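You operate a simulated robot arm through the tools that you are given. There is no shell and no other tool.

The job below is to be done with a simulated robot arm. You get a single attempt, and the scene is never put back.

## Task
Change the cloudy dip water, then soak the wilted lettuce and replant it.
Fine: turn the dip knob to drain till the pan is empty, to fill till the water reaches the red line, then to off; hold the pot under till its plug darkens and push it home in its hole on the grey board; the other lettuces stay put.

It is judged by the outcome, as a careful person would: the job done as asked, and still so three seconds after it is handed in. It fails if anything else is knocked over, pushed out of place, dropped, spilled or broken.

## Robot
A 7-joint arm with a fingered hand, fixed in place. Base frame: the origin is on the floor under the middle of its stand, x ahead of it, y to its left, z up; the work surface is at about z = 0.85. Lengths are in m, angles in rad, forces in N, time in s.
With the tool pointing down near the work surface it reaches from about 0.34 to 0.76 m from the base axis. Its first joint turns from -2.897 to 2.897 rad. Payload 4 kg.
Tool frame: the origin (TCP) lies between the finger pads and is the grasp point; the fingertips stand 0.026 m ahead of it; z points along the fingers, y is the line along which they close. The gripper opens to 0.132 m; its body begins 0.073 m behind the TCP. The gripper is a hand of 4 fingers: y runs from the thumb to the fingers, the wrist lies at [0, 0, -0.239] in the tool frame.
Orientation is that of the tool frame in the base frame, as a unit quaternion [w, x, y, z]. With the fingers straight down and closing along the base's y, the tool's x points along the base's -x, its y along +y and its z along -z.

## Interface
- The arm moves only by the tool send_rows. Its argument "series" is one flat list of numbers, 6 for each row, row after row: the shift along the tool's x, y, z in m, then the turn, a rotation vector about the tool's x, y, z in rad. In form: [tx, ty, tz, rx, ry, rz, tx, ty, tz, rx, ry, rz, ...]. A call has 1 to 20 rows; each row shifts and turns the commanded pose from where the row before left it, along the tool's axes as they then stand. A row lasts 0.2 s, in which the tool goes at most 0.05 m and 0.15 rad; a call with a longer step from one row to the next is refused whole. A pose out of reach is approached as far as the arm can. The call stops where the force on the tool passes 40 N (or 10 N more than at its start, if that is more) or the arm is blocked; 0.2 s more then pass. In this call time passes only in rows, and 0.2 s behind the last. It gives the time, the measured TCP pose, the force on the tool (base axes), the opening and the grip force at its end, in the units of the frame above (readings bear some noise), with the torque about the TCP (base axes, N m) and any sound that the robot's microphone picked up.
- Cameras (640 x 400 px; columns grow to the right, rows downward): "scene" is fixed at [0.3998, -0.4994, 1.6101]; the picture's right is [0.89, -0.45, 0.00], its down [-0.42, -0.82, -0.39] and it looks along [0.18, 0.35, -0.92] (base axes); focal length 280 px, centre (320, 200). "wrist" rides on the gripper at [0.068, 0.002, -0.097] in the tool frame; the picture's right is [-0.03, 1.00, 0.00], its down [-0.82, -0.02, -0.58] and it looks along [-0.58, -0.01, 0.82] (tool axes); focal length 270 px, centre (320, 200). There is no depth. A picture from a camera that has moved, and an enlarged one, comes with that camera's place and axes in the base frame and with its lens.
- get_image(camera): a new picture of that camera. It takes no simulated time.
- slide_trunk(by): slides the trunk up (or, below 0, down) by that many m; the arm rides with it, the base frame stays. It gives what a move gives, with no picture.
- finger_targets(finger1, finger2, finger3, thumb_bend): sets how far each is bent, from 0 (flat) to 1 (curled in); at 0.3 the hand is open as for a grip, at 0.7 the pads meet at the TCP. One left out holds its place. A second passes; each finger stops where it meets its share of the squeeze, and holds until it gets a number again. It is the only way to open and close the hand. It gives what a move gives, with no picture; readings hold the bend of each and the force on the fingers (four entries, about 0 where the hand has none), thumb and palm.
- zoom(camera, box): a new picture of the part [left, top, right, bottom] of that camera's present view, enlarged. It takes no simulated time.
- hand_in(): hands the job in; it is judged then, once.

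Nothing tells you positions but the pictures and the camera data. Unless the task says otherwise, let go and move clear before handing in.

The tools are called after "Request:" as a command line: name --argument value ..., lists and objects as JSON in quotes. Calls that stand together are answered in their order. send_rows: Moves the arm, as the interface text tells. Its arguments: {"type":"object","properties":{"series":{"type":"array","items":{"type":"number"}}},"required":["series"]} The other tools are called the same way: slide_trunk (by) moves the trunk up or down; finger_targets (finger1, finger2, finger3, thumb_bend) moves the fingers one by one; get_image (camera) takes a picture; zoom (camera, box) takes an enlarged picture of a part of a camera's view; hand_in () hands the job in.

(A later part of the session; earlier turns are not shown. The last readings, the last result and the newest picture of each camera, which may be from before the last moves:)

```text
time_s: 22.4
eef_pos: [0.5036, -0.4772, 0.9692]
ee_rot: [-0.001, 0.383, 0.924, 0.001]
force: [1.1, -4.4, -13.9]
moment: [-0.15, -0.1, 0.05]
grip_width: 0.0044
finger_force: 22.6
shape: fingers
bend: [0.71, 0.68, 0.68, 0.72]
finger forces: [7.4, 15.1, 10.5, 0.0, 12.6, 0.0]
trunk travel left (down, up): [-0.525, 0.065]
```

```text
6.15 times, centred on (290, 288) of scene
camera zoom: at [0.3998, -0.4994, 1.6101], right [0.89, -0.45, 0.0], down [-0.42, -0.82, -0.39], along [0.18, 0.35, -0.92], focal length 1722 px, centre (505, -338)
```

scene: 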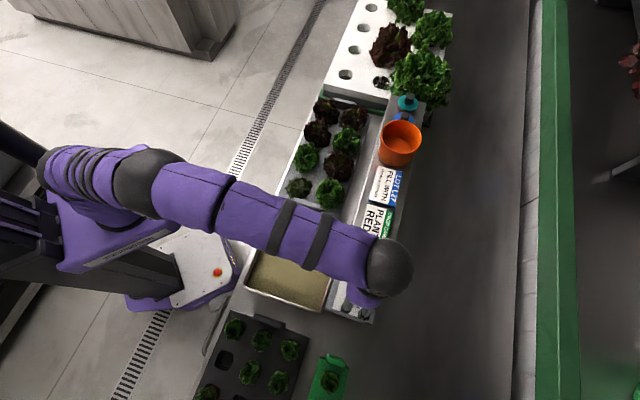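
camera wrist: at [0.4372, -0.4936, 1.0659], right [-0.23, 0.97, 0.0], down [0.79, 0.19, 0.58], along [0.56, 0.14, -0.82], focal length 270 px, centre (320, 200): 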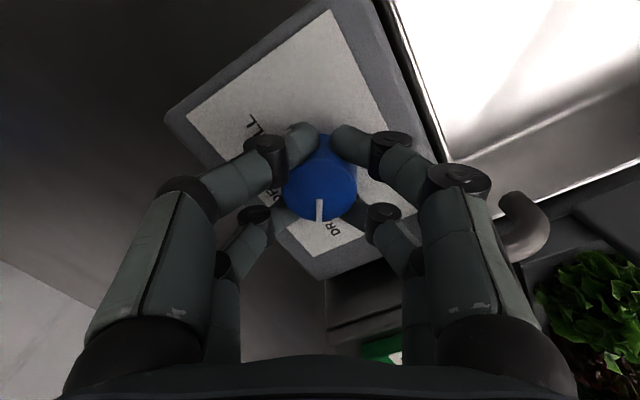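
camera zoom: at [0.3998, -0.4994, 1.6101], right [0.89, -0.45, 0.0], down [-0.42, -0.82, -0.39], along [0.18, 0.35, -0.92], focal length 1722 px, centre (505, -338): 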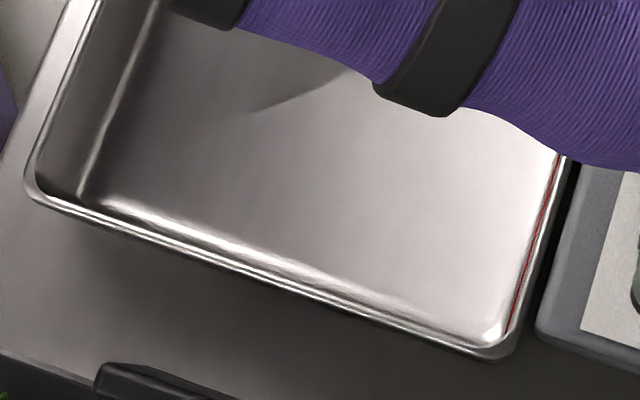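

Knob is at OFF and the pan is empty, with the red line clearly visible from the scene camera. Now turning on to FILL and checking at once.

Request:
send_rows --series '[0, 0, 0, 0, 0, 0.15, 0, 0, 0, 0, 0, 0.15, 0, 0, 0, 0, 0, 0.15, 0, 0, 0, 0, 0, 0.15, 0, 0, 0, 0, 0, 0.15, 0, 0, 0, 0, 0, 0.15, 0, 0, 0, 0, 0, 0.147]'

Request:
zoom --camera "wrist" --box '[220, 90, 420, 240]'

Request:
zoom --camera "scene" --box '[240, 255, 340, 320]'

Request:
get_image --camera "wrist"

```text
time_s: 24.0
eef_pos: [0.5033, -0.4775, 0.9678]
ee_rot: [-0.001, 0.794, 0.608, 0.0]
force: [3.7, 0.8, -12.4]
moment: [-0.07, -0.09, 0.17]
grip_width: 0.0043
finger_force: 26.1
shape: fingers
bend: [0.7, 0.68, 0.68, 0.72]
finger forces: [14.0, 14.5, 11.0, 0.1, 12.2, 0.0]
trunk travel left (down, up): [-0.525, 0.065]
```

```text
2.67 times, centred on (320, 165) of wrist
camera zoom: at [0.5238, -0.4106, 1.0662], right [0.96, -0.29, 0.0], down [-0.23, -0.78, 0.58], along [-0.17, -0.55, -0.82], focal length 721 px, centre (320, 293)
```

zoom: 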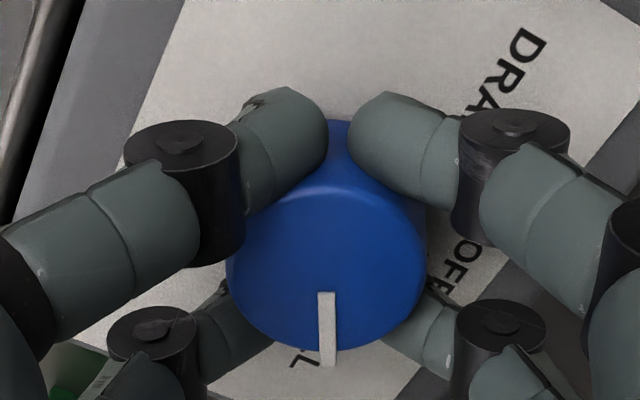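

```text
6.15 times, centred on (290, 288) of scene
camera zoom: at [0.3998, -0.4994, 1.6101], right [0.89, -0.45, 0.0], down [-0.42, -0.82, -0.39], along [0.18, 0.35, -0.92], focal length 1722 px, centre (505, -338)
```

zoom: 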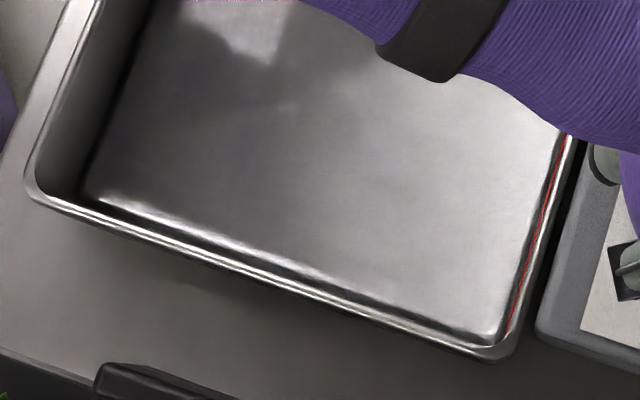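

```text
taken
camera wrist: at [0.5238, -0.4106, 1.0662], right [0.96, -0.29, 0.0], down [-0.23, -0.78, 0.58], along [-0.17, -0.55, -0.82], focal length 270 px, centre (320, 200)
```

wrist: 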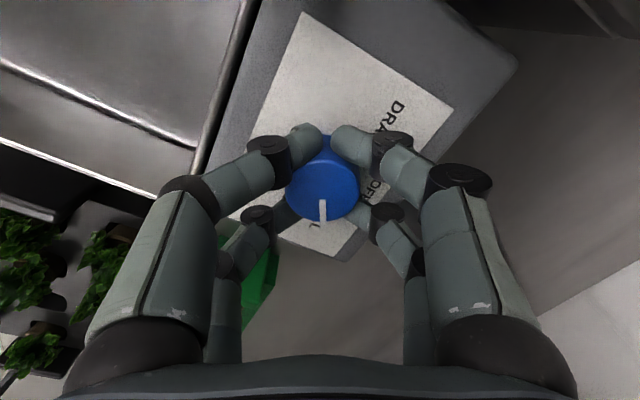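

Filling has begun with clear water, and the scene camera still sees the red line. I'll advance in short steps and watch the level.

Request:
send_rows --series '[0, 0, 0, 0, 0, 0, 0, 0, 0, 0, 0, 0, 0, 0, 0, 0, 0, 0, 0, 0, 0, 0, 0, 0]'

Request:
zoom --camera "scene" --box '[240, 255, 340, 320]'

Request:
zoom --camera "scene" --box '[305, 270, 345, 315]'

Request:
zoom --camera "wrist" --box '[0, 0, 260, 200]'

```text
time_s: 25.0
eef_pos: [0.5032, -0.4774, 0.9685]
ee_rot: [-0.001, 0.794, 0.608, 0.0]
force: [3.5, 4.4, -11.8]
moment: [0.01, -0.1, 0.13]
grip_width: 0.0042
finger_force: 26.6
shape: fingers
bend: [0.7, 0.68, 0.68, 0.72]
finger forces: [14.8, 14.3, 10.6, 0.0, 12.7, 0.0]
trunk travel left (down, up): [-0.525, 0.065]
```

```text
6.15 times, centred on (290, 288) of scene
camera zoom: at [0.3998, -0.4994, 1.6101], right [0.89, -0.45, 0.0], down [-0.42, -0.82, -0.39], along [0.18, 0.35, -0.92], focal length 1722 px, centre (505, -338)
```

zoom: 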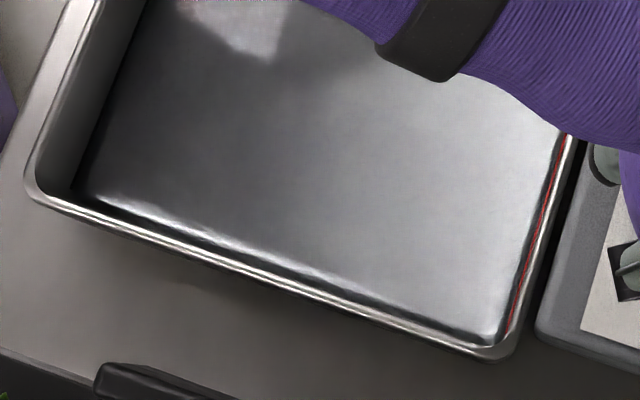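

```text
8.89 times, centred on (325, 292) of scene
camera zoom: at [0.3998, -0.4994, 1.6101], right [0.89, -0.45, 0.0], down [-0.42, -0.82, -0.39], along [0.18, 0.35, -0.92], focal length 2487 px, centre (276, -622)
```

zoom: 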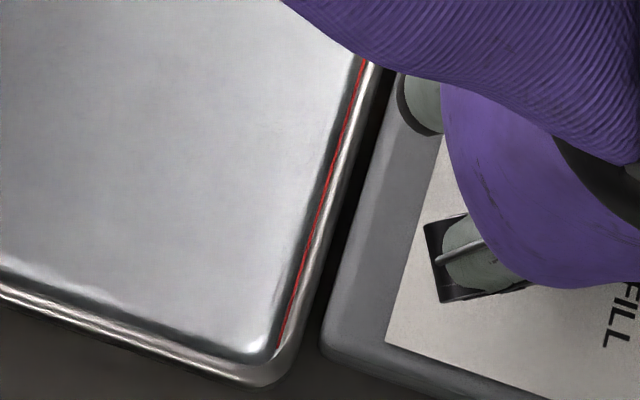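

```text
2.00 times, centred on (130, 100) of wrist
camera zoom: at [0.5236, -0.4105, 1.0662], right [0.96, -0.28, 0.0], down [-0.23, -0.78, 0.58], along [-0.16, -0.55, -0.82], focal length 541 px, centre (700, 400)
```

zoom: 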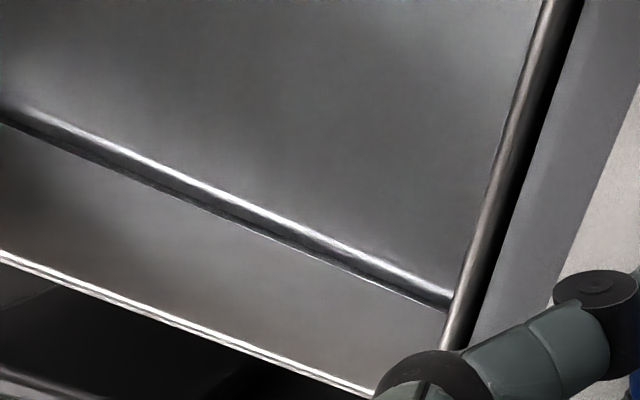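

The level is rising slowly along the near wall in the wrist view. Another second, same views.

Request:
send_rows --series '[0, 0, 0, 0, 0, 0, 0, 0, 0, 0, 0, 0, 0, 0, 0, 0, 0, 0, 0, 0, 0, 0, 0, 0]'

Request:
zoom --camera "wrist" --box '[0, 0, 260, 200]'

Request:
zoom --camera "scene" --box '[240, 255, 340, 320]'

Request:
zoom --camera "scene" --box '[230, 230, 400, 340]'

```text
time_s: 26.0
eef_pos: [0.5038, -0.4768, 0.9691]
ee_rot: [-0.002, 0.794, 0.608, -0.001]
force: [3.1, 4.7, -12.3]
moment: [0.02, -0.07, 0.16]
grip_width: 0.0043
finger_force: 26.2
shape: fingers
bend: [0.7, 0.68, 0.68, 0.72]
finger forces: [15.5, 14.3, 10.6, 0.1, 12.7, 0.0]
trunk travel left (down, up): [-0.525, 0.065]
```

```text
2.00 times, centred on (130, 100) of wrist
camera zoom: at [0.5236, -0.4105, 1.0662], right [0.96, -0.28, 0.0], down [-0.23, -0.78, 0.58], along [-0.16, -0.55, -0.82], focal length 541 px, centre (700, 400)
```

zoom: 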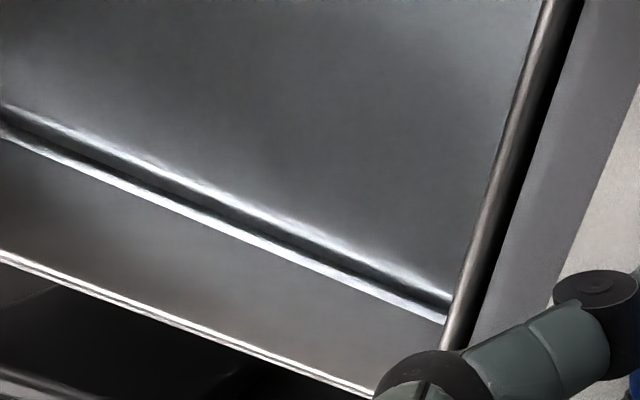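

```text
6.15 times, centred on (290, 288) of scene
camera zoom: at [0.3998, -0.4994, 1.6101], right [0.89, -0.45, 0.0], down [-0.42, -0.82, -0.39], along [0.18, 0.35, -0.92], focal length 1722 px, centre (505, -338)
```

zoom: 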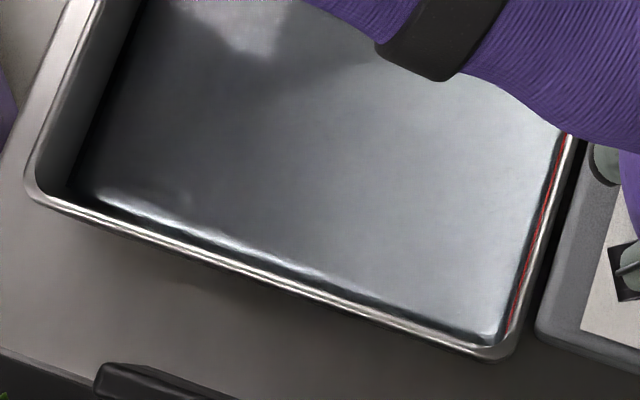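

```text
3.64 times, centred on (315, 285) of scene
camera zoom: at [0.3998, -0.4994, 1.6101], right [0.89, -0.45, 0.0], down [-0.42, -0.82, -0.39], along [0.18, 0.35, -0.92], focal length 1017 px, centre (338, -109)
```

zoom: 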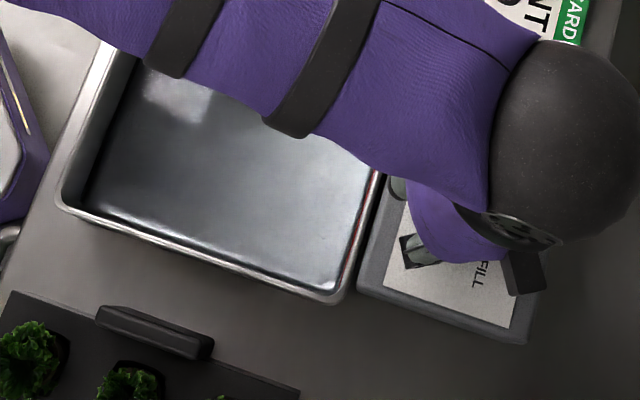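

From the wall geometry I put the red line at about z 0.894 and the water now at about 0.877, rising near 7 mm/s. One more second, then a careful look.

Request:
send_rows --series '[0, 0, 0, 0, 0, 0, 0, 0, 0, 0, 0, 0, 0, 0, 0, 0, 0, 0]'

Request:
zoom --camera "wrist" --box '[0, 0, 260, 200]'

Request:
zoom --camera "scene" --box '[305, 270, 345, 315]'

Request:
zoom --camera "scene" --box '[230, 230, 400, 340]'

```text
time_s: 26.8
eef_pos: [0.503, -0.477, 0.9687]
ee_rot: [0.0, 0.793, 0.609, 0.0]
force: [3.5, 4.3, -12.8]
moment: [-0.01, -0.12, 0.14]
grip_width: 0.0042
finger_force: 26.8
shape: fingers
bend: [0.7, 0.68, 0.68, 0.72]
finger forces: [15.5, 14.2, 10.7, 0.0, 12.6, 0.0]
trunk travel left (down, up): [-0.525, 0.065]
```

```text
2.00 times, centred on (130, 100) of wrist
camera zoom: at [0.5236, -0.4105, 1.0662], right [0.96, -0.28, 0.0], down [-0.23, -0.78, 0.58], along [-0.16, -0.55, -0.82], focal length 541 px, centre (700, 400)
```

zoom: 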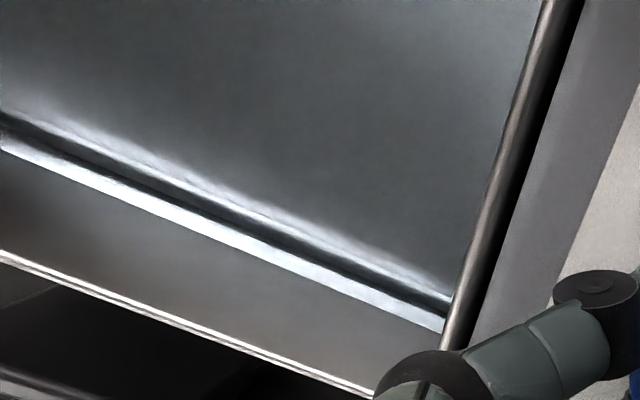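

```text
8.89 times, centred on (325, 292) of scene
camera zoom: at [0.3998, -0.4994, 1.6101], right [0.89, -0.45, 0.0], down [-0.42, -0.82, -0.39], along [0.18, 0.35, -0.92], focal length 2487 px, centre (276, -622)
```

zoom: 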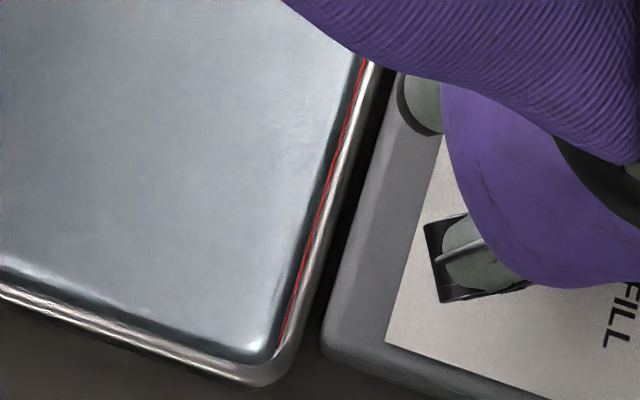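

```text
3.64 times, centred on (315, 285) of scene
camera zoom: at [0.3998, -0.4994, 1.6101], right [0.89, -0.45, 0.0], down [-0.42, -0.82, -0.39], along [0.18, 0.35, -0.92], focal length 1017 px, centre (338, -109)
```

zoom: 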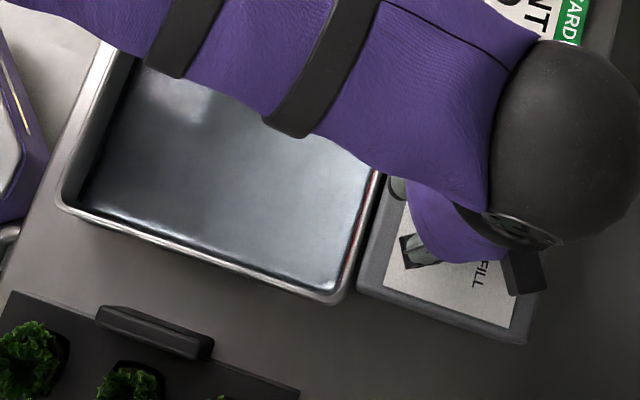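

The water stands around 0.886 with the line somewhere at 0.894–0.902, and turning off takes most of a second. I'll turn to OFF now and then inspect closely before topping up.

Request:
send_rows --series '[0, 0, 0, 0, 0, -0.15, 0, 0, 0, 0, 0, -0.15, 0, 0, 0, 0, 0, -0.15, 0, 0, 0, 0, 0, -0.15, 0, 0, 0, 0, 0, -0.15, 0, 0, 0, 0, 0, -0.15, 0, 0, 0, 0, 0, -0.147]'

Request:
zoom --camera "scene" --box '[305, 270, 345, 315]'

Request:
zoom --camera "scene" --box '[230, 230, 400, 340]'

Request:
zoom --camera "wrist" --box '[220, 90, 420, 240]'

```text
time_s: 28.4
eef_pos: [0.5036, -0.4782, 0.9693]
ee_rot: [-0.001, 0.382, 0.924, 0.0]
force: [-8.4, -1.3, -14.6]
moment: [-0.05, 0.08, 0.0]
grip_width: 0.004
finger_force: 24.1
shape: fingers
bend: [0.71, 0.68, 0.68, 0.72]
finger forces: [9.6, 12.4, 10.5, 0.1, 16.1, 0.1]
trunk travel left (down, up): [-0.525, 0.065]
```

```text
8.89 times, centred on (325, 292) of scene
camera zoom: at [0.3998, -0.4994, 1.6101], right [0.89, -0.45, 0.0], down [-0.42, -0.82, -0.39], along [0.18, 0.35, -0.92], focal length 2487 px, centre (276, -622)
```

zoom: 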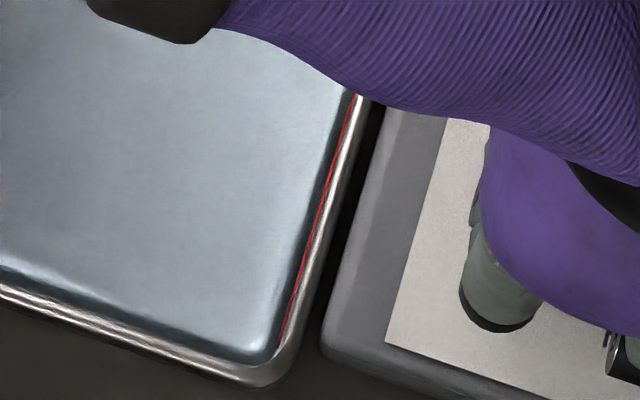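

```text
3.64 times, centred on (315, 285) of scene
camera zoom: at [0.3998, -0.4994, 1.6101], right [0.89, -0.45, 0.0], down [-0.42, -0.82, -0.39], along [0.18, 0.35, -0.92], focal length 1017 px, centre (338, -109)
```

zoom: 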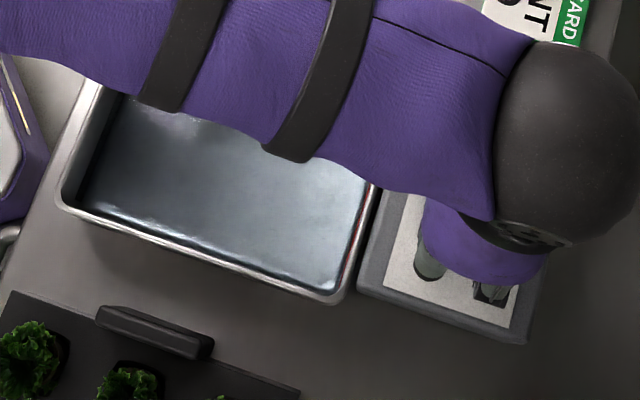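

```text
2.67 times, centred on (320, 165) of wrist
camera zoom: at [0.4567, -0.4274, 1.0665], right [0.72, 0.69, 0.0], down [0.56, -0.59, 0.58], along [0.4, -0.42, -0.82], focal length 721 px, centre (320, 293)
```

zoom: 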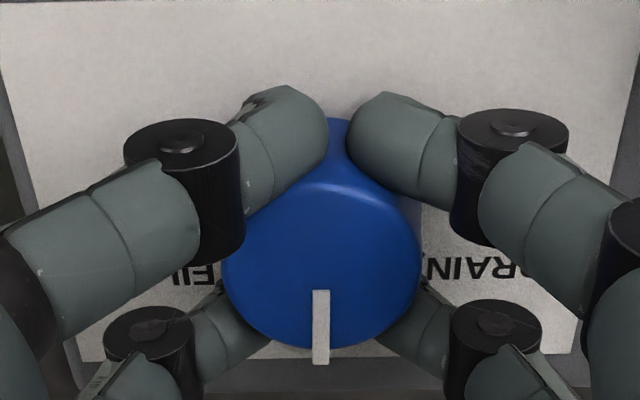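

The pan holds clear water and the knob is back at OFF. I'll let go of the knob, rise straight up, and move back over the pan to view the red line face-on.

Request:
finger_targets --finger1 0.45 --finger2 0.45 --finger3 0.45 --thumb_bend 0.45

Request:
send_rows --series '[0, 0, -0.03, 0, 0, 0, 0, 0, -0.04, 0, 0, 0, 0.03, 0, -0.03, 0, 0, 0, 0.045, 0, 0, 0, 0, 0, 0.045, 0, 0, 0, 0, 0, 0.04, 0, 0, 0, 0, 0, 0.04, 0, 0, 0, 0, 0]'

Request:
get_image --camera "wrist"

Request:
get_image --camera "scene"

```text
time_s: 29.4
eef_pos: [0.5045, -0.4772, 0.9711]
ee_rot: [0.0, 0.383, 0.924, 0.0]
force: [0.4, -0.4, 1.0]
moment: [0.0, 0.0, 0.02]
grip_width: 0.0822
finger_force: 0.0
shape: fingers
bend: [0.45, 0.45, 0.45, 0.45]
finger forces: [0.0, 0.1, 0.0, 0.1, 0.0, 0.0]
trunk travel left (down, up): [-0.525, 0.065]
```

```text
time_s: 31.0
eef_pos: [0.3643, -0.335, 1.0688]
ee_rot: [0.001, 0.384, 0.923, 0.0]
force: [0.0, -0.4, 0.0]
moment: [0.02, -0.01, 0.0]
grip_width: 0.0823
finger_force: 0.0
shape: fingers
bend: [0.45, 0.45, 0.45, 0.45]
finger forces: [0.0, 0.0, 0.0, 0.0, 0.1, 0.0]
trunk travel left (down, up): [-0.525, 0.065]
```

```text
taken
camera wrist: at [0.3173, -0.2842, 1.1659], right [0.73, 0.69, 0.0], down [0.56, -0.59, 0.58], along [0.4, -0.42, -0.82], focal length 270 px, centre (320, 200)
```

wrist: 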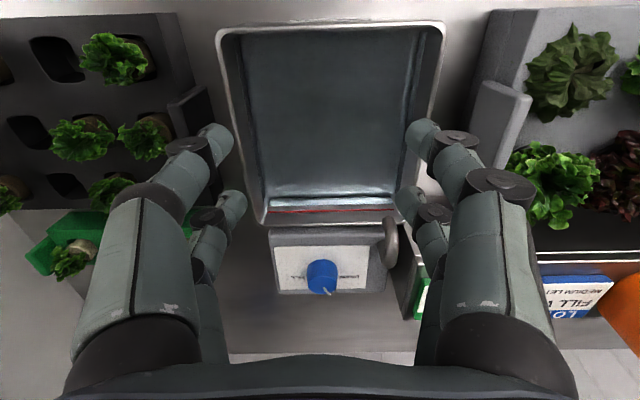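

```text
taken
```

scene: 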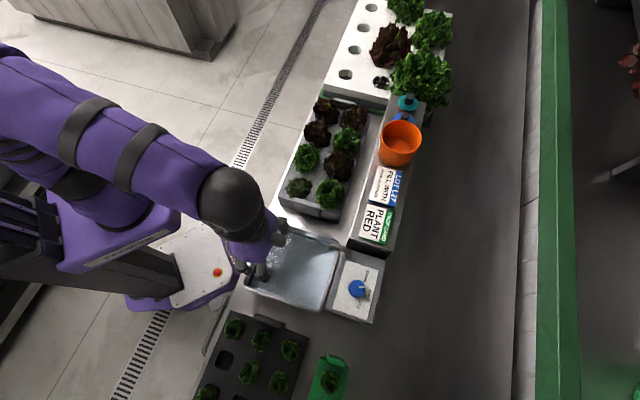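

Now I have a clear face-on view of the red line and the knob. Zooming in on both.

Request:
zoom --camera "wrist" --box '[250, 165, 410, 265]'

Request:
zoom --camera "wrist" --box '[260, 190, 330, 234]'

Request:
zoom --camera "wrist" --box '[260, 220, 400, 310]'

Request:
zoom --camera "scene" --box '[310, 235, 390, 330]'

```text
4.00 times, centred on (330, 215) of wrist
camera zoom: at [0.3173, -0.2842, 1.1659], right [0.73, 0.69, 0.0], down [0.56, -0.59, 0.58], along [0.4, -0.42, -0.82], focal length 1081 px, centre (280, 140)
```

zoom: 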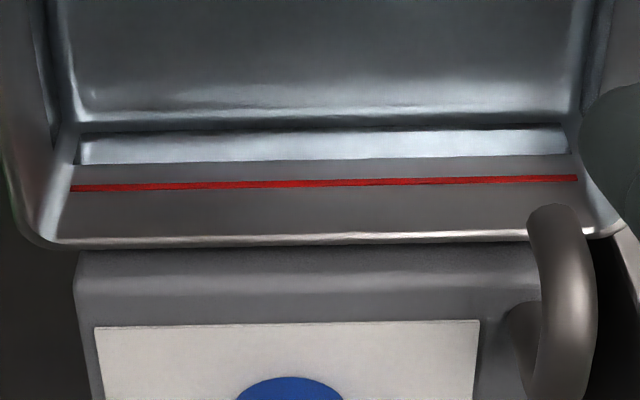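

```text
9.09 times, centred on (295, 212) of wrist
camera zoom: at [0.3173, -0.2842, 1.1659], right [0.73, 0.69, 0.0], down [0.56, -0.59, 0.58], along [0.4, -0.42, -0.82], focal length 2457 px, centre (547, 91)
```

zoom: 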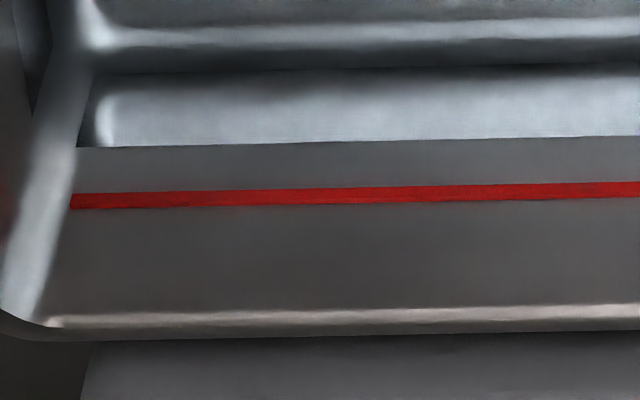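

```text
4.44 times, centred on (330, 265) of wrist
camera zoom: at [0.3173, -0.2842, 1.1659], right [0.73, 0.69, 0.0], down [0.56, -0.59, 0.58], along [0.4, -0.42, -0.82], focal length 1201 px, centre (276, -89)
```

zoom: 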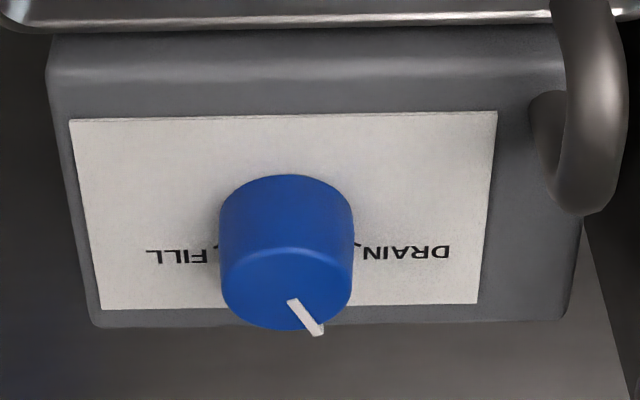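

```text
4.21 times, centred on (350, 282) of scene
camera zoom: at [0.3998, -0.4994, 1.6101], right [0.89, -0.45, 0.0], down [-0.42, -0.82, -0.39], along [0.18, 0.35, -0.92], focal length 1178 px, centre (194, -147)
```

zoom: 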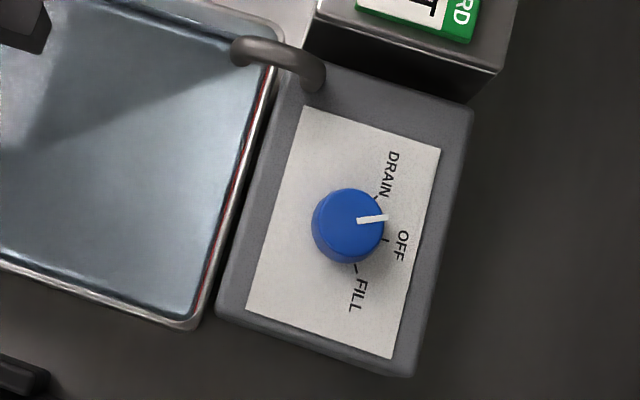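

The knob was nudged about 20° toward DRAIN as the fingers opened, so I must check whether it is leaking down. I'll wait a moment and compare the level.

Request:
send_rows --series '[0, 0, 0, 0, 0, 0, 0, 0, 0, 0, 0, 0]'

Request:
zoom --camera "wrist" --box '[260, 190, 330, 234]'

Request:
zoom --camera "wrist" --box '[260, 220, 400, 310]'

```text
time_s: 31.6
eef_pos: [0.3645, -0.3357, 1.069]
ee_rot: [0.0, 0.384, 0.923, 0.0]
force: [0.2, 0.4, 0.2]
moment: [-0.03, -0.02, -0.02]
grip_width: 0.0826
finger_force: 0.1
shape: fingers
bend: [0.45, 0.45, 0.45, 0.45]
finger forces: [0.0, 0.0, 0.0, 0.0, 0.0, 0.0]
trunk travel left (down, up): [-0.525, 0.065]
```

```text
9.09 times, centred on (295, 212) of wrist
camera zoom: at [0.3177, -0.2846, 1.1659], right [0.73, 0.69, 0.0], down [0.56, -0.59, 0.58], along [0.4, -0.42, -0.82], focal length 2457 px, centre (547, 91)
```

zoom: 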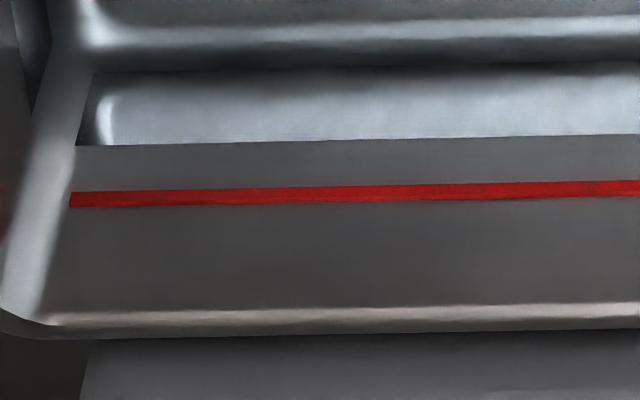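

```text
4.44 times, centred on (330, 265) of wrist
camera zoom: at [0.3177, -0.2846, 1.1659], right [0.73, 0.69, 0.0], down [0.56, -0.59, 0.58], along [0.4, -0.42, -0.82], focal length 1201 px, centre (276, -89)
```

zoom: 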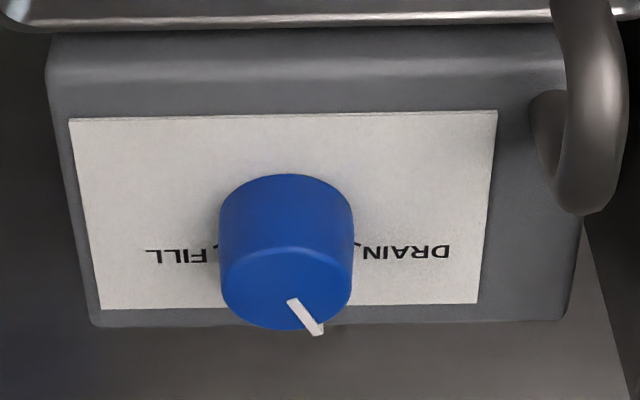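

The level is holding, so the knob's present spot counts as closed. The water stands about 13 mm below the red line. I'll go back over the knob, match its pointer with the hand, and add the rest.

Request:
send_rows --series '[-0.04, 0, 0, 0, 0, 0, -0.04, 0, 0, 0, 0, 0, -0.045, 0, 0, 0, 0, 0, -0.045, 0, 0, 0, 0, 0, -0.03, 0, 0.03, 0, 0, 0, 0, 0, 0.02, 0, 0, -0.12, 0, 0, 0, 0, 0, -0.12, 0, 0, 0, 0, 0, -0.12, 0, 0, 0, 0, 0, -0.11]'

Request:
get_image --camera "wrist"

Request:
zoom --camera "wrist" --box '[220, 80, 420, 220]'

```text
time_s: 33.6
eef_pos: [0.5041, -0.4772, 1.0198]
ee_rot: [0.0, 0.157, 0.988, -0.001]
force: [-1.3, 0.5, -0.4]
moment: [0.04, -0.01, 0.0]
grip_width: 0.0825
finger_force: 0.1
shape: fingers
bend: [0.45, 0.45, 0.45, 0.45]
finger forces: [0.0, 0.0, 0.1, 0.1, 0.0, 0.0]
trunk travel left (down, up): [-0.525, 0.065]
```

```text
taken
camera wrist: at [0.4403, -0.4532, 1.1171], right [0.33, 0.94, 0.0], down [0.77, -0.27, 0.58], along [0.54, -0.19, -0.82], focal length 270 px, centre (320, 200)
```

wrist: 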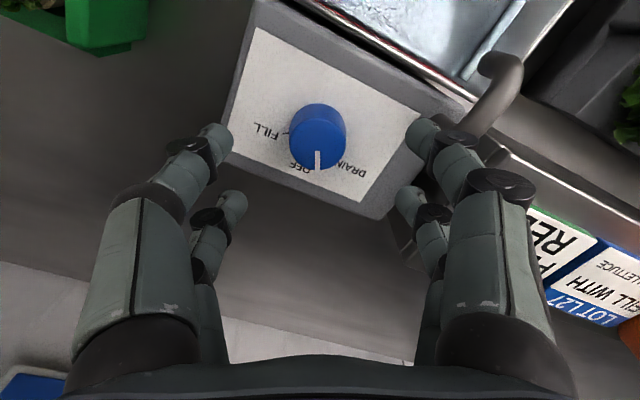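

```text
2.86 times, centred on (320, 150) of wrist
camera zoom: at [0.4403, -0.4532, 1.1171], right [0.33, 0.94, 0.0], down [0.77, -0.27, 0.58], along [0.54, -0.19, -0.82], focal length 772 px, centre (320, 343)
```

zoom: 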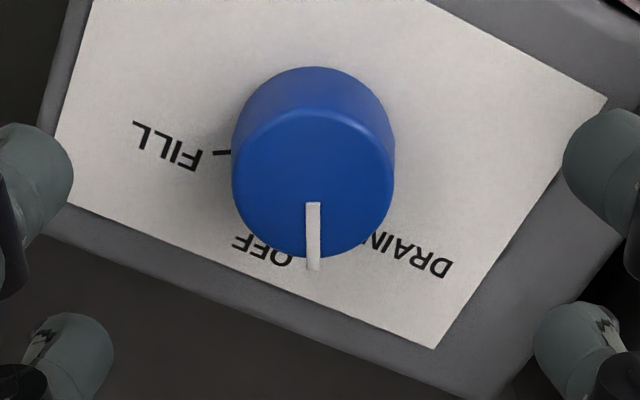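

The hand matches the pointer, with 1–2 mm to correct. I'll centre, go down and take a gentler grip this time.

Request:
send_rows --series '[-0.0016, -0.0013, 0.025, 0, 0, 0, 0, 0, 0.025, 0, 0, 0]'

Request:
finger_targets --finger1 0.72 --finger2 0.72 --finger3 0.72 --thumb_bend 0.72

Request:
zoom --camera "wrist" --box '[220, 90, 420, 240]'

```text
time_s: 34.2
eef_pos: [0.5052, -0.4766, 0.9667]
ee_rot: [0.001, 0.158, 0.988, -0.001]
force: [0.5, -0.4, 1.0]
moment: [0.04, -0.02, -0.03]
grip_width: 0.0828
finger_force: 1.0
shape: fingers
bend: [0.45, 0.45, 0.45, 0.45]
finger forces: [1.1, 0.3, 0.0, 0.0, 0.0, 0.0]
trunk travel left (down, up): [-0.525, 0.065]
```

```text
time_s: 35.2
eef_pos: [0.5051, -0.4769, 0.9662]
ee_rot: [0.0, 0.158, 0.988, 0.0]
force: [-3.1, -6.3, -6.3]
moment: [-0.14, 0.08, 0.03]
grip_width: 0.0156
finger_force: 11.2
shape: fingers
bend: [0.68, 0.69, 0.67, 0.67]
finger forces: [4.6, 3.6, 5.8, 0.0, 8.8, 0.0]
trunk travel left (down, up): [-0.525, 0.065]
```

```text
2.67 times, centred on (320, 165) of wrist
camera zoom: at [0.4415, -0.4532, 1.0634], right [0.34, 0.94, 0.0], down [0.77, -0.27, 0.58], along [0.54, -0.19, -0.82], focal length 721 px, centre (320, 293)
```

zoom: 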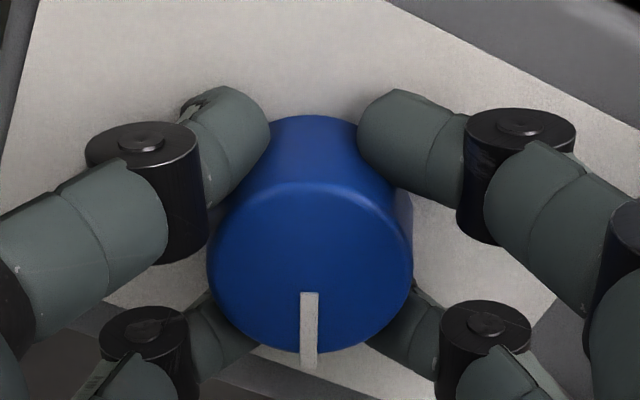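

The grip is lighter at 11 N. I'll turn most of the way first and check that the knob follows.

Request:
send_rows --series '[0, 0, 0, 0, 0, 0.13, 0, 0, 0, 0, 0, 0.13, 0, 0, 0, 0, 0, 0.13, 0, 0, 0, 0, 0, 0.13, 0, 0, 0, 0, 0, 0.13]'

Request:
zoom --camera "wrist" --box '[220, 90, 420, 240]'

Request:
zoom --camera "scene" --box '[310, 235, 390, 330]'

```text
time_s: 36.4
eef_pos: [0.5048, -0.48, 0.968]
ee_rot: [0.0, 0.465, 0.885, 0.001]
force: [0.8, -0.7, -14.9]
moment: [-0.02, -0.04, 0.01]
grip_width: 0.0148
finger_force: 12.1
shape: fingers
bend: [0.68, 0.68, 0.67, 0.67]
finger forces: [5.9, 5.6, 5.8, 0.0, 6.9, 0.0]
trunk travel left (down, up): [-0.525, 0.065]
```

```text
2.67 times, centred on (320, 165) of wrist
camera zoom: at [0.4681, -0.4205, 1.0653], right [0.84, 0.55, 0.0], down [0.45, -0.69, 0.58], along [0.31, -0.48, -0.82], focal length 721 px, centre (320, 293)
```

zoom: 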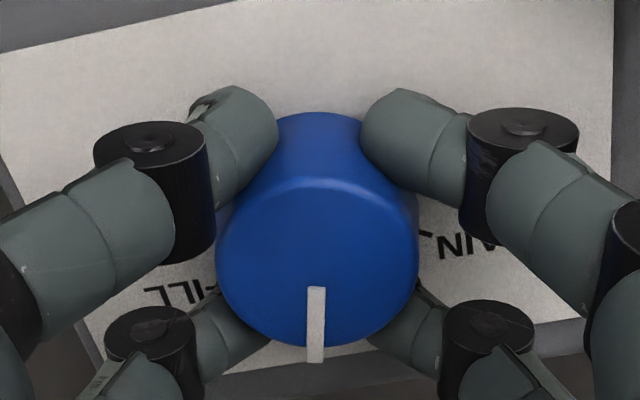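

```text
4.21 times, centred on (350, 282) of scene
camera zoom: at [0.3998, -0.4994, 1.6101], right [0.89, -0.45, 0.0], down [-0.42, -0.82, -0.39], along [0.18, 0.35, -0.92], focal length 1178 px, centre (194, -147)
```

zoom: 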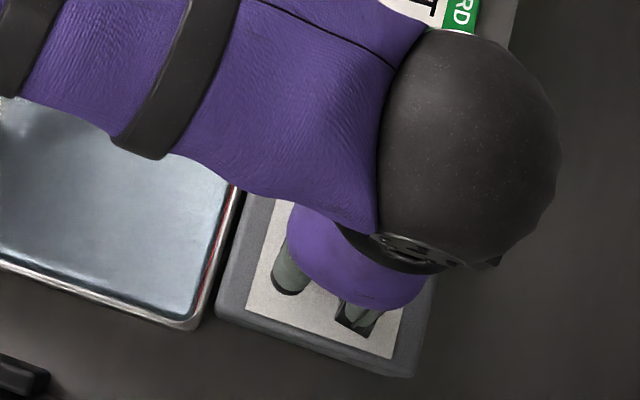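

The knob follows the hand. Turning the rest of the way to FILL.

Request:
send_rows --series '[0, 0, 0, 0, 0, 0.1445, 0, 0, 0, 0, 0, 0.1445, 0, 0, 0, 0, 0, 0.1445, 0, 0, 0, 0, 0, 0.1445, 0, 0, 0, 0, 0, 0.1445, 0, 0, 0, 0, 0, 0.1445]'

Request:
zoom --camera "wrist" --box '[0, 0, 260, 200]'

Request:
zoom --camera "wrist" --box '[220, 90, 420, 240]'

```text
time_s: 37.8
eef_pos: [0.5038, -0.4796, 0.9687]
ee_rot: [-0.001, 0.795, 0.607, 0.0]
force: [-2.4, 3.2, -14.4]
moment: [0.05, 0.01, 0.16]
grip_width: 0.0149
finger_force: 12.7
shape: fingers
bend: [0.67, 0.69, 0.68, 0.67]
finger forces: [7.1, 3.8, 7.0, 0.0, 7.9, 0.0]
trunk travel left (down, up): [-0.525, 0.065]
```

```text
2.00 times, centred on (130, 100) of wrist
camera zoom: at [0.5248, -0.4131, 1.0664], right [0.96, -0.29, 0.0], down [-0.23, -0.78, 0.58], along [-0.17, -0.55, -0.82], focal length 541 px, centre (700, 400)
```

zoom: 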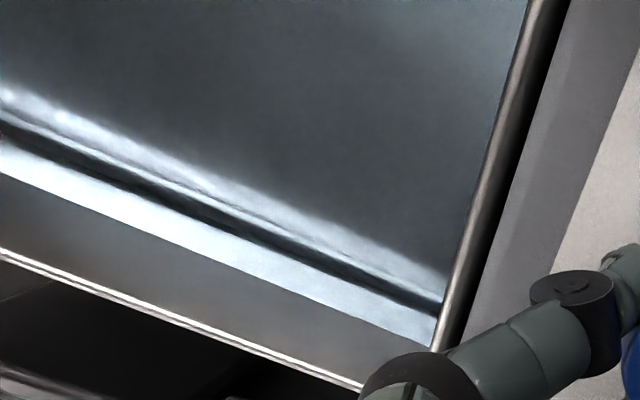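

```text
2.67 times, centred on (320, 165) of wrist
camera zoom: at [0.5248, -0.4131, 1.0664], right [0.96, -0.29, 0.0], down [-0.23, -0.78, 0.58], along [-0.17, -0.55, -0.82], focal length 721 px, centre (320, 293)
```

zoom: 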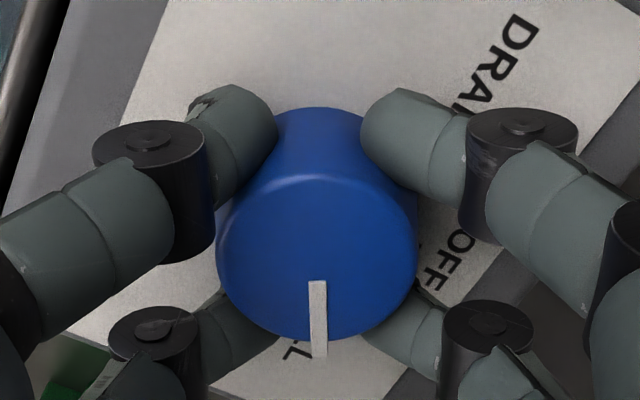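

The water is at about 0.898, some 4 mm short of the line, and turning off will add most of that. I'll pause 0.2 s and turn back to OFF.

Request:
send_rows --series '[0, 0, 0, 0, 0, 0, 0, 0, 0, 0, 0, -0.15, 0, 0, 0, 0, 0, -0.15, 0, 0, 0, 0, 0, -0.15, 0, 0, 0, 0, 0, -0.15, 0, 0, 0, 0, 0, -0.15, 0, 0, 0, 0, 0, -0.15, 0, 0, 0, 0, 0, -0.147]'

Request:
zoom --camera "wrist" --box '[220, 90, 420, 240]'

Request:
zoom --camera "scene" --box '[305, 270, 345, 315]'

```text
time_s: 39.6
eef_pos: [0.505, -0.4792, 0.9684]
ee_rot: [0.001, 0.382, 0.924, 0.0]
force: [4.0, -1.7, -6.8]
moment: [-0.07, -0.11, 0.0]
grip_width: 0.0147
finger_force: 14.7
shape: fingers
bend: [0.67, 0.69, 0.68, 0.68]
finger forces: [6.3, 8.2, 7.2, 0.1, 7.0, 0.1]
trunk travel left (down, up): [-0.525, 0.065]
```

```text
2.67 times, centred on (320, 165) of wrist
camera zoom: at [0.4576, -0.4286, 1.066], right [0.72, 0.69, 0.0], down [0.56, -0.59, 0.58], along [0.4, -0.42, -0.82], focal length 721 px, centre (320, 293)
```

zoom: 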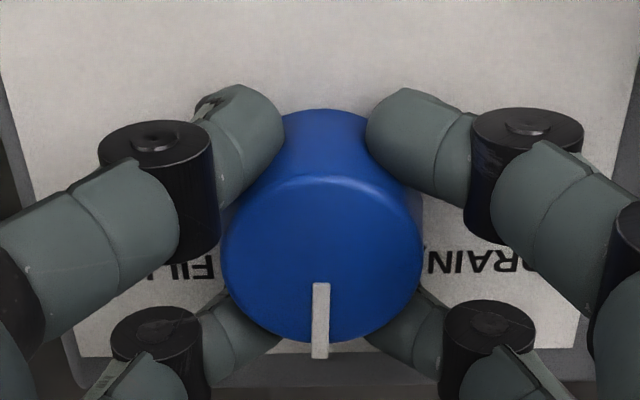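

```text
8.89 times, centred on (325, 292) of scene
camera zoom: at [0.3998, -0.4994, 1.6101], right [0.89, -0.45, 0.0], down [-0.42, -0.82, -0.39], along [0.18, 0.35, -0.92], focal length 2487 px, centre (276, -622)
```

zoom: 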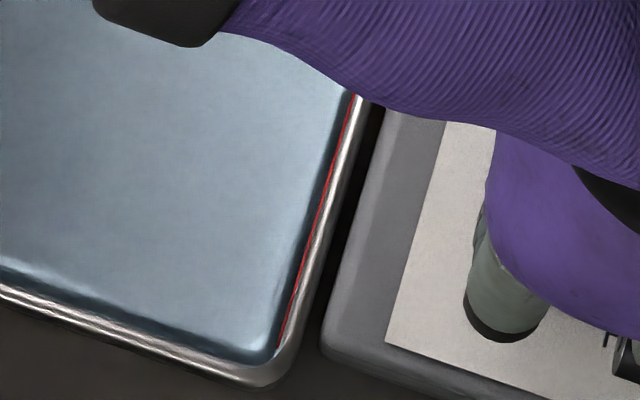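

Knob reads OFF. I'll ease the grip in steps this time so it does not kick the knob.

Request:
finger_targets --finger1 0.66 --finger2 0.66 --finger3 0.66 --thumb_bend 0.66

Request:
finger_targets --finger1 0.6 --finger2 0.6 --finger3 0.6 --thumb_bend 0.6

Request:
zoom --camera "wrist" --box '[220, 90, 420, 240]'

```text
time_s: 40.6
eef_pos: [0.5039, -0.4786, 0.9693]
ee_rot: [0.001, 0.383, 0.924, 0.0]
force: [3.3, -3.9, 4.6]
moment: [-0.11, -0.07, 0.0]
grip_width: 0.0172
finger_force: 5.5
shape: fingers
bend: [0.64, 0.65, 0.65, 0.66]
finger forces: [1.8, 4.5, 3.4, 0.0, 1.7, 0.0]
trunk travel left (down, up): [-0.525, 0.065]
```

```text
time_s: 41.6
eef_pos: [0.5037, -0.4784, 0.9685]
ee_rot: [0.0, 0.383, 0.924, 0.0]
force: [0.2, -0.7, 0.5]
moment: [-0.01, -0.01, 0.02]
grip_width: 0.0319
finger_force: 0.1
shape: fingers
bend: [0.6, 0.6, 0.6, 0.6]
finger forces: [0.1, 0.0, 0.1, 0.0, 0.1, 0.0]
trunk travel left (down, up): [-0.525, 0.065]
```

```text
2.67 times, centred on (320, 165) of wrist
camera zoom: at [0.457, -0.4278, 1.066], right [0.73, 0.69, 0.0], down [0.56, -0.59, 0.58], along [0.4, -0.42, -0.82], focal length 721 px, centre (320, 293)
```

zoom: 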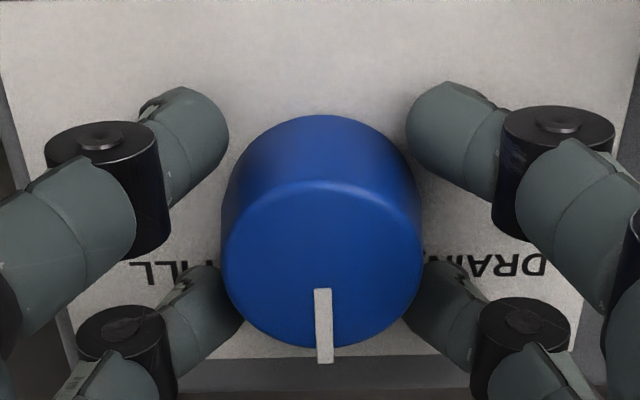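

The fingers are free and the pointer stayed at OFF. Lifting off and going back over the pan to read the level.

Request:
finger_targets --finger1 0.5 --finger2 0.5 --finger3 0.5 --thumb_bend 0.5

Request:
send_rows --series '[0, 0, -0.03, 0, 0, 0, 0, 0, -0.04, 0, 0, 0, 0.03, 0, -0.03, 0, 0, 0, 0.045, 0, 0, 0, 0, 0, 0.045, 0, 0, 0, 0, 0, 0.04, 0, 0, 0, 0, 0, 0.04, 0, 0, 0, 0, 0]'

Request:
zoom --camera "wrist" --box '[260, 190, 330, 234]'

Request:
zoom --camera "wrist" --box '[260, 220, 400, 310]'

Request:
zoom --camera "scene" --box '[310, 235, 390, 330]'

Request:
get_image --camera "wrist"

```text
time_s: 42.6
eef_pos: [0.503, -0.479, 0.9684]
ee_rot: [0.001, 0.383, 0.924, 0.0]
force: [-0.1, 0.0, 0.3]
moment: [0.0, 0.01, -0.04]
grip_width: 0.0653
finger_force: 0.1
shape: fingers
bend: [0.5, 0.5, 0.5, 0.5]
finger forces: [0.1, 0.1, 0.0, 0.1, 0.0, 0.0]
trunk travel left (down, up): [-0.525, 0.065]
```

```text
time_s: 44.2
eef_pos: [0.3624, -0.3374, 1.0682]
ee_rot: [0.0, 0.383, 0.924, 0.0]
force: [-0.7, 0.0, 1.0]
moment: [0.02, 0.0, 0.01]
grip_width: 0.0652
finger_force: 0.1
shape: fingers
bend: [0.5, 0.5, 0.5, 0.5]
finger forces: [0.1, 0.0, 0.0, 0.0, 0.0, 0.0]
trunk travel left (down, up): [-0.525, 0.065]
```

```text
9.09 times, centred on (295, 212) of wrist
camera zoom: at [0.3157, -0.2855, 1.1656], right [0.73, 0.69, 0.0], down [0.56, -0.59, 0.58], along [0.4, -0.42, -0.82], focal length 2457 px, centre (547, 91)
```

zoom: 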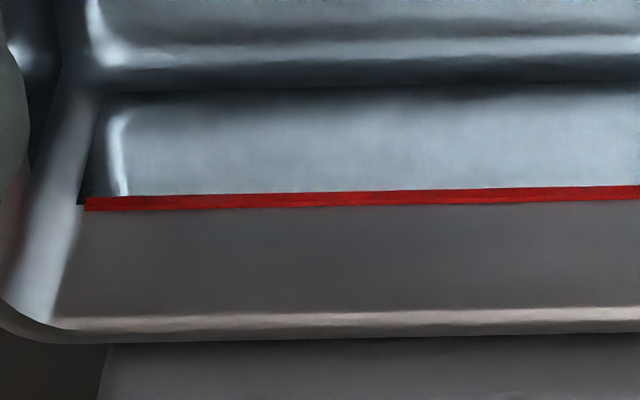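

```text
4.44 times, centred on (330, 265) of wrist
camera zoom: at [0.3157, -0.2855, 1.1656], right [0.73, 0.69, 0.0], down [0.56, -0.59, 0.58], along [0.4, -0.42, -0.82], focal length 1201 px, centre (276, -89)
```

zoom: 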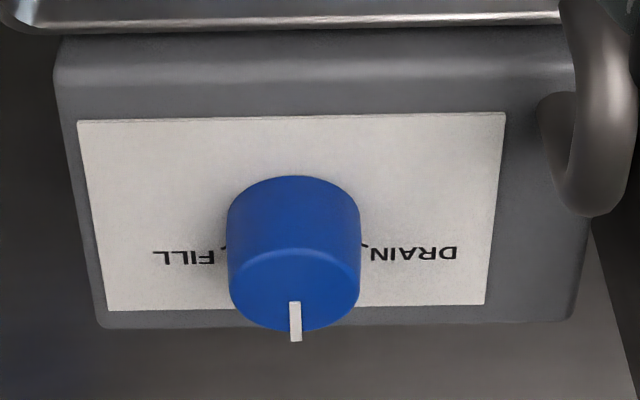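

```text
4.21 times, centred on (350, 282) of scene
camera zoom: at [0.3998, -0.4994, 1.6101], right [0.89, -0.45, 0.0], down [-0.42, -0.82, -0.39], along [0.18, 0.35, -0.92], focal length 1178 px, centre (194, -147)
```

zoom: 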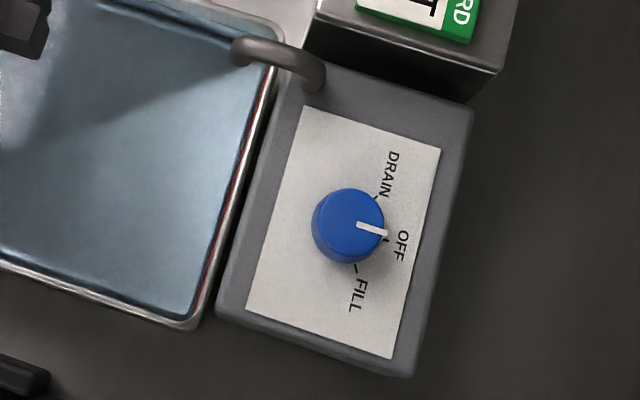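

```text
taken
camera wrist: at [0.3157, -0.2855, 1.1656], right [0.73, 0.69, 0.0], down [0.56, -0.59, 0.58], along [0.4, -0.42, -0.82], focal length 270 px, centre (320, 200)
```

wrist: 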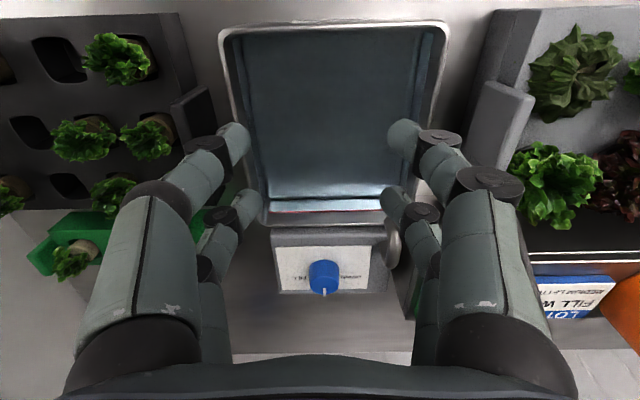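

The water now just meets the red line, and the knob points at OFF. Next I'll move over the wilted lettuce and turn the hand to close across the bench, clear of its neighbours and the board's handle.

Request:
send_rows --series '[0.0031, 0.0347, -0.0067, 0, 0, 0, 0.0031, 0.0347, -0.0067, 0, 0, 0, 0.0031, 0.0347, -0.0067, 0, 0, 0, 0.0031, 0.0347, -0.0067, 0, 0, 0, 0.0031, 0.0347, -0.0067, 0, 0, 0, 0.0031, 0.0347, -0.0067, 0, 0, 0, 0, 0, 0, 0, 0, -0.1428, 0, 0, 0, 0, 0, -0.1428, 0, 0, 0, 0, 0, -0.1428, 0, 0, 0, 0, 0, -0.1428, 0, 0, 0, 0, 0, -0.1428, 0, 0, 0, 0, 0, -0.1428, 0, 0, 0, 0, 0, -0.1428, 0, 0, 0, 0, 0, -0.1428, 0, 0, 0, 0, 0, -0.1428, 0, 0, 0, 0, 0, -0.1428, 0, 0, 0, 0, 0, -0.1428]'

Request:
get_image --camera "wrist"

Request:
get_image --camera "scene"

```text
time_s: 47.8
eef_pos: [0.4964, -0.1762, 1.1089]
ee_rot: [0.0, -0.383, 0.924, 0.0]
force: [-0.5, 0.2, 0.6]
moment: [0.0, 0.0, 0.01]
grip_width: 0.0655
finger_force: 0.1
shape: fingers
bend: [0.5, 0.5, 0.5, 0.5]
finger forces: [0.1, 0.1, 0.0, 0.0, 0.0, 0.0]
trunk travel left (down, up): [-0.525, 0.065]
```

```text
taken
camera wrist: at [0.4479, -0.2225, 1.2065], right [-0.69, 0.72, 0.0], down [0.59, 0.56, 0.58], along [0.42, 0.4, -0.82], focal length 270 px, centre (320, 200)
```

wrist: 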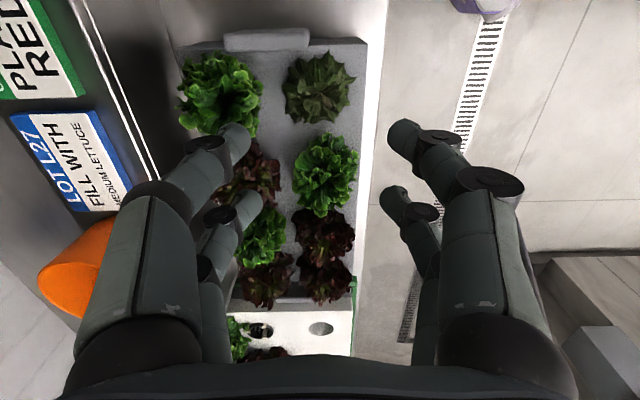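

```text
taken
```

scene: 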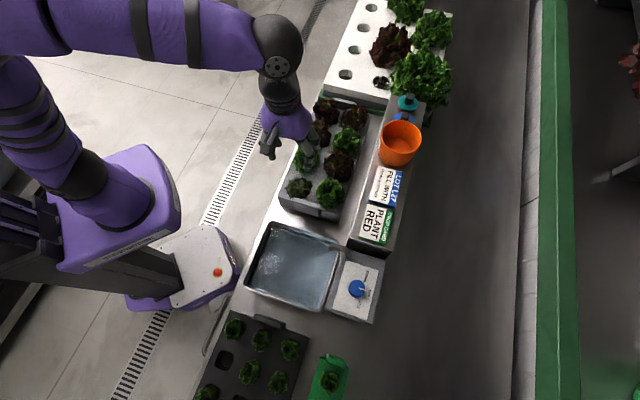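

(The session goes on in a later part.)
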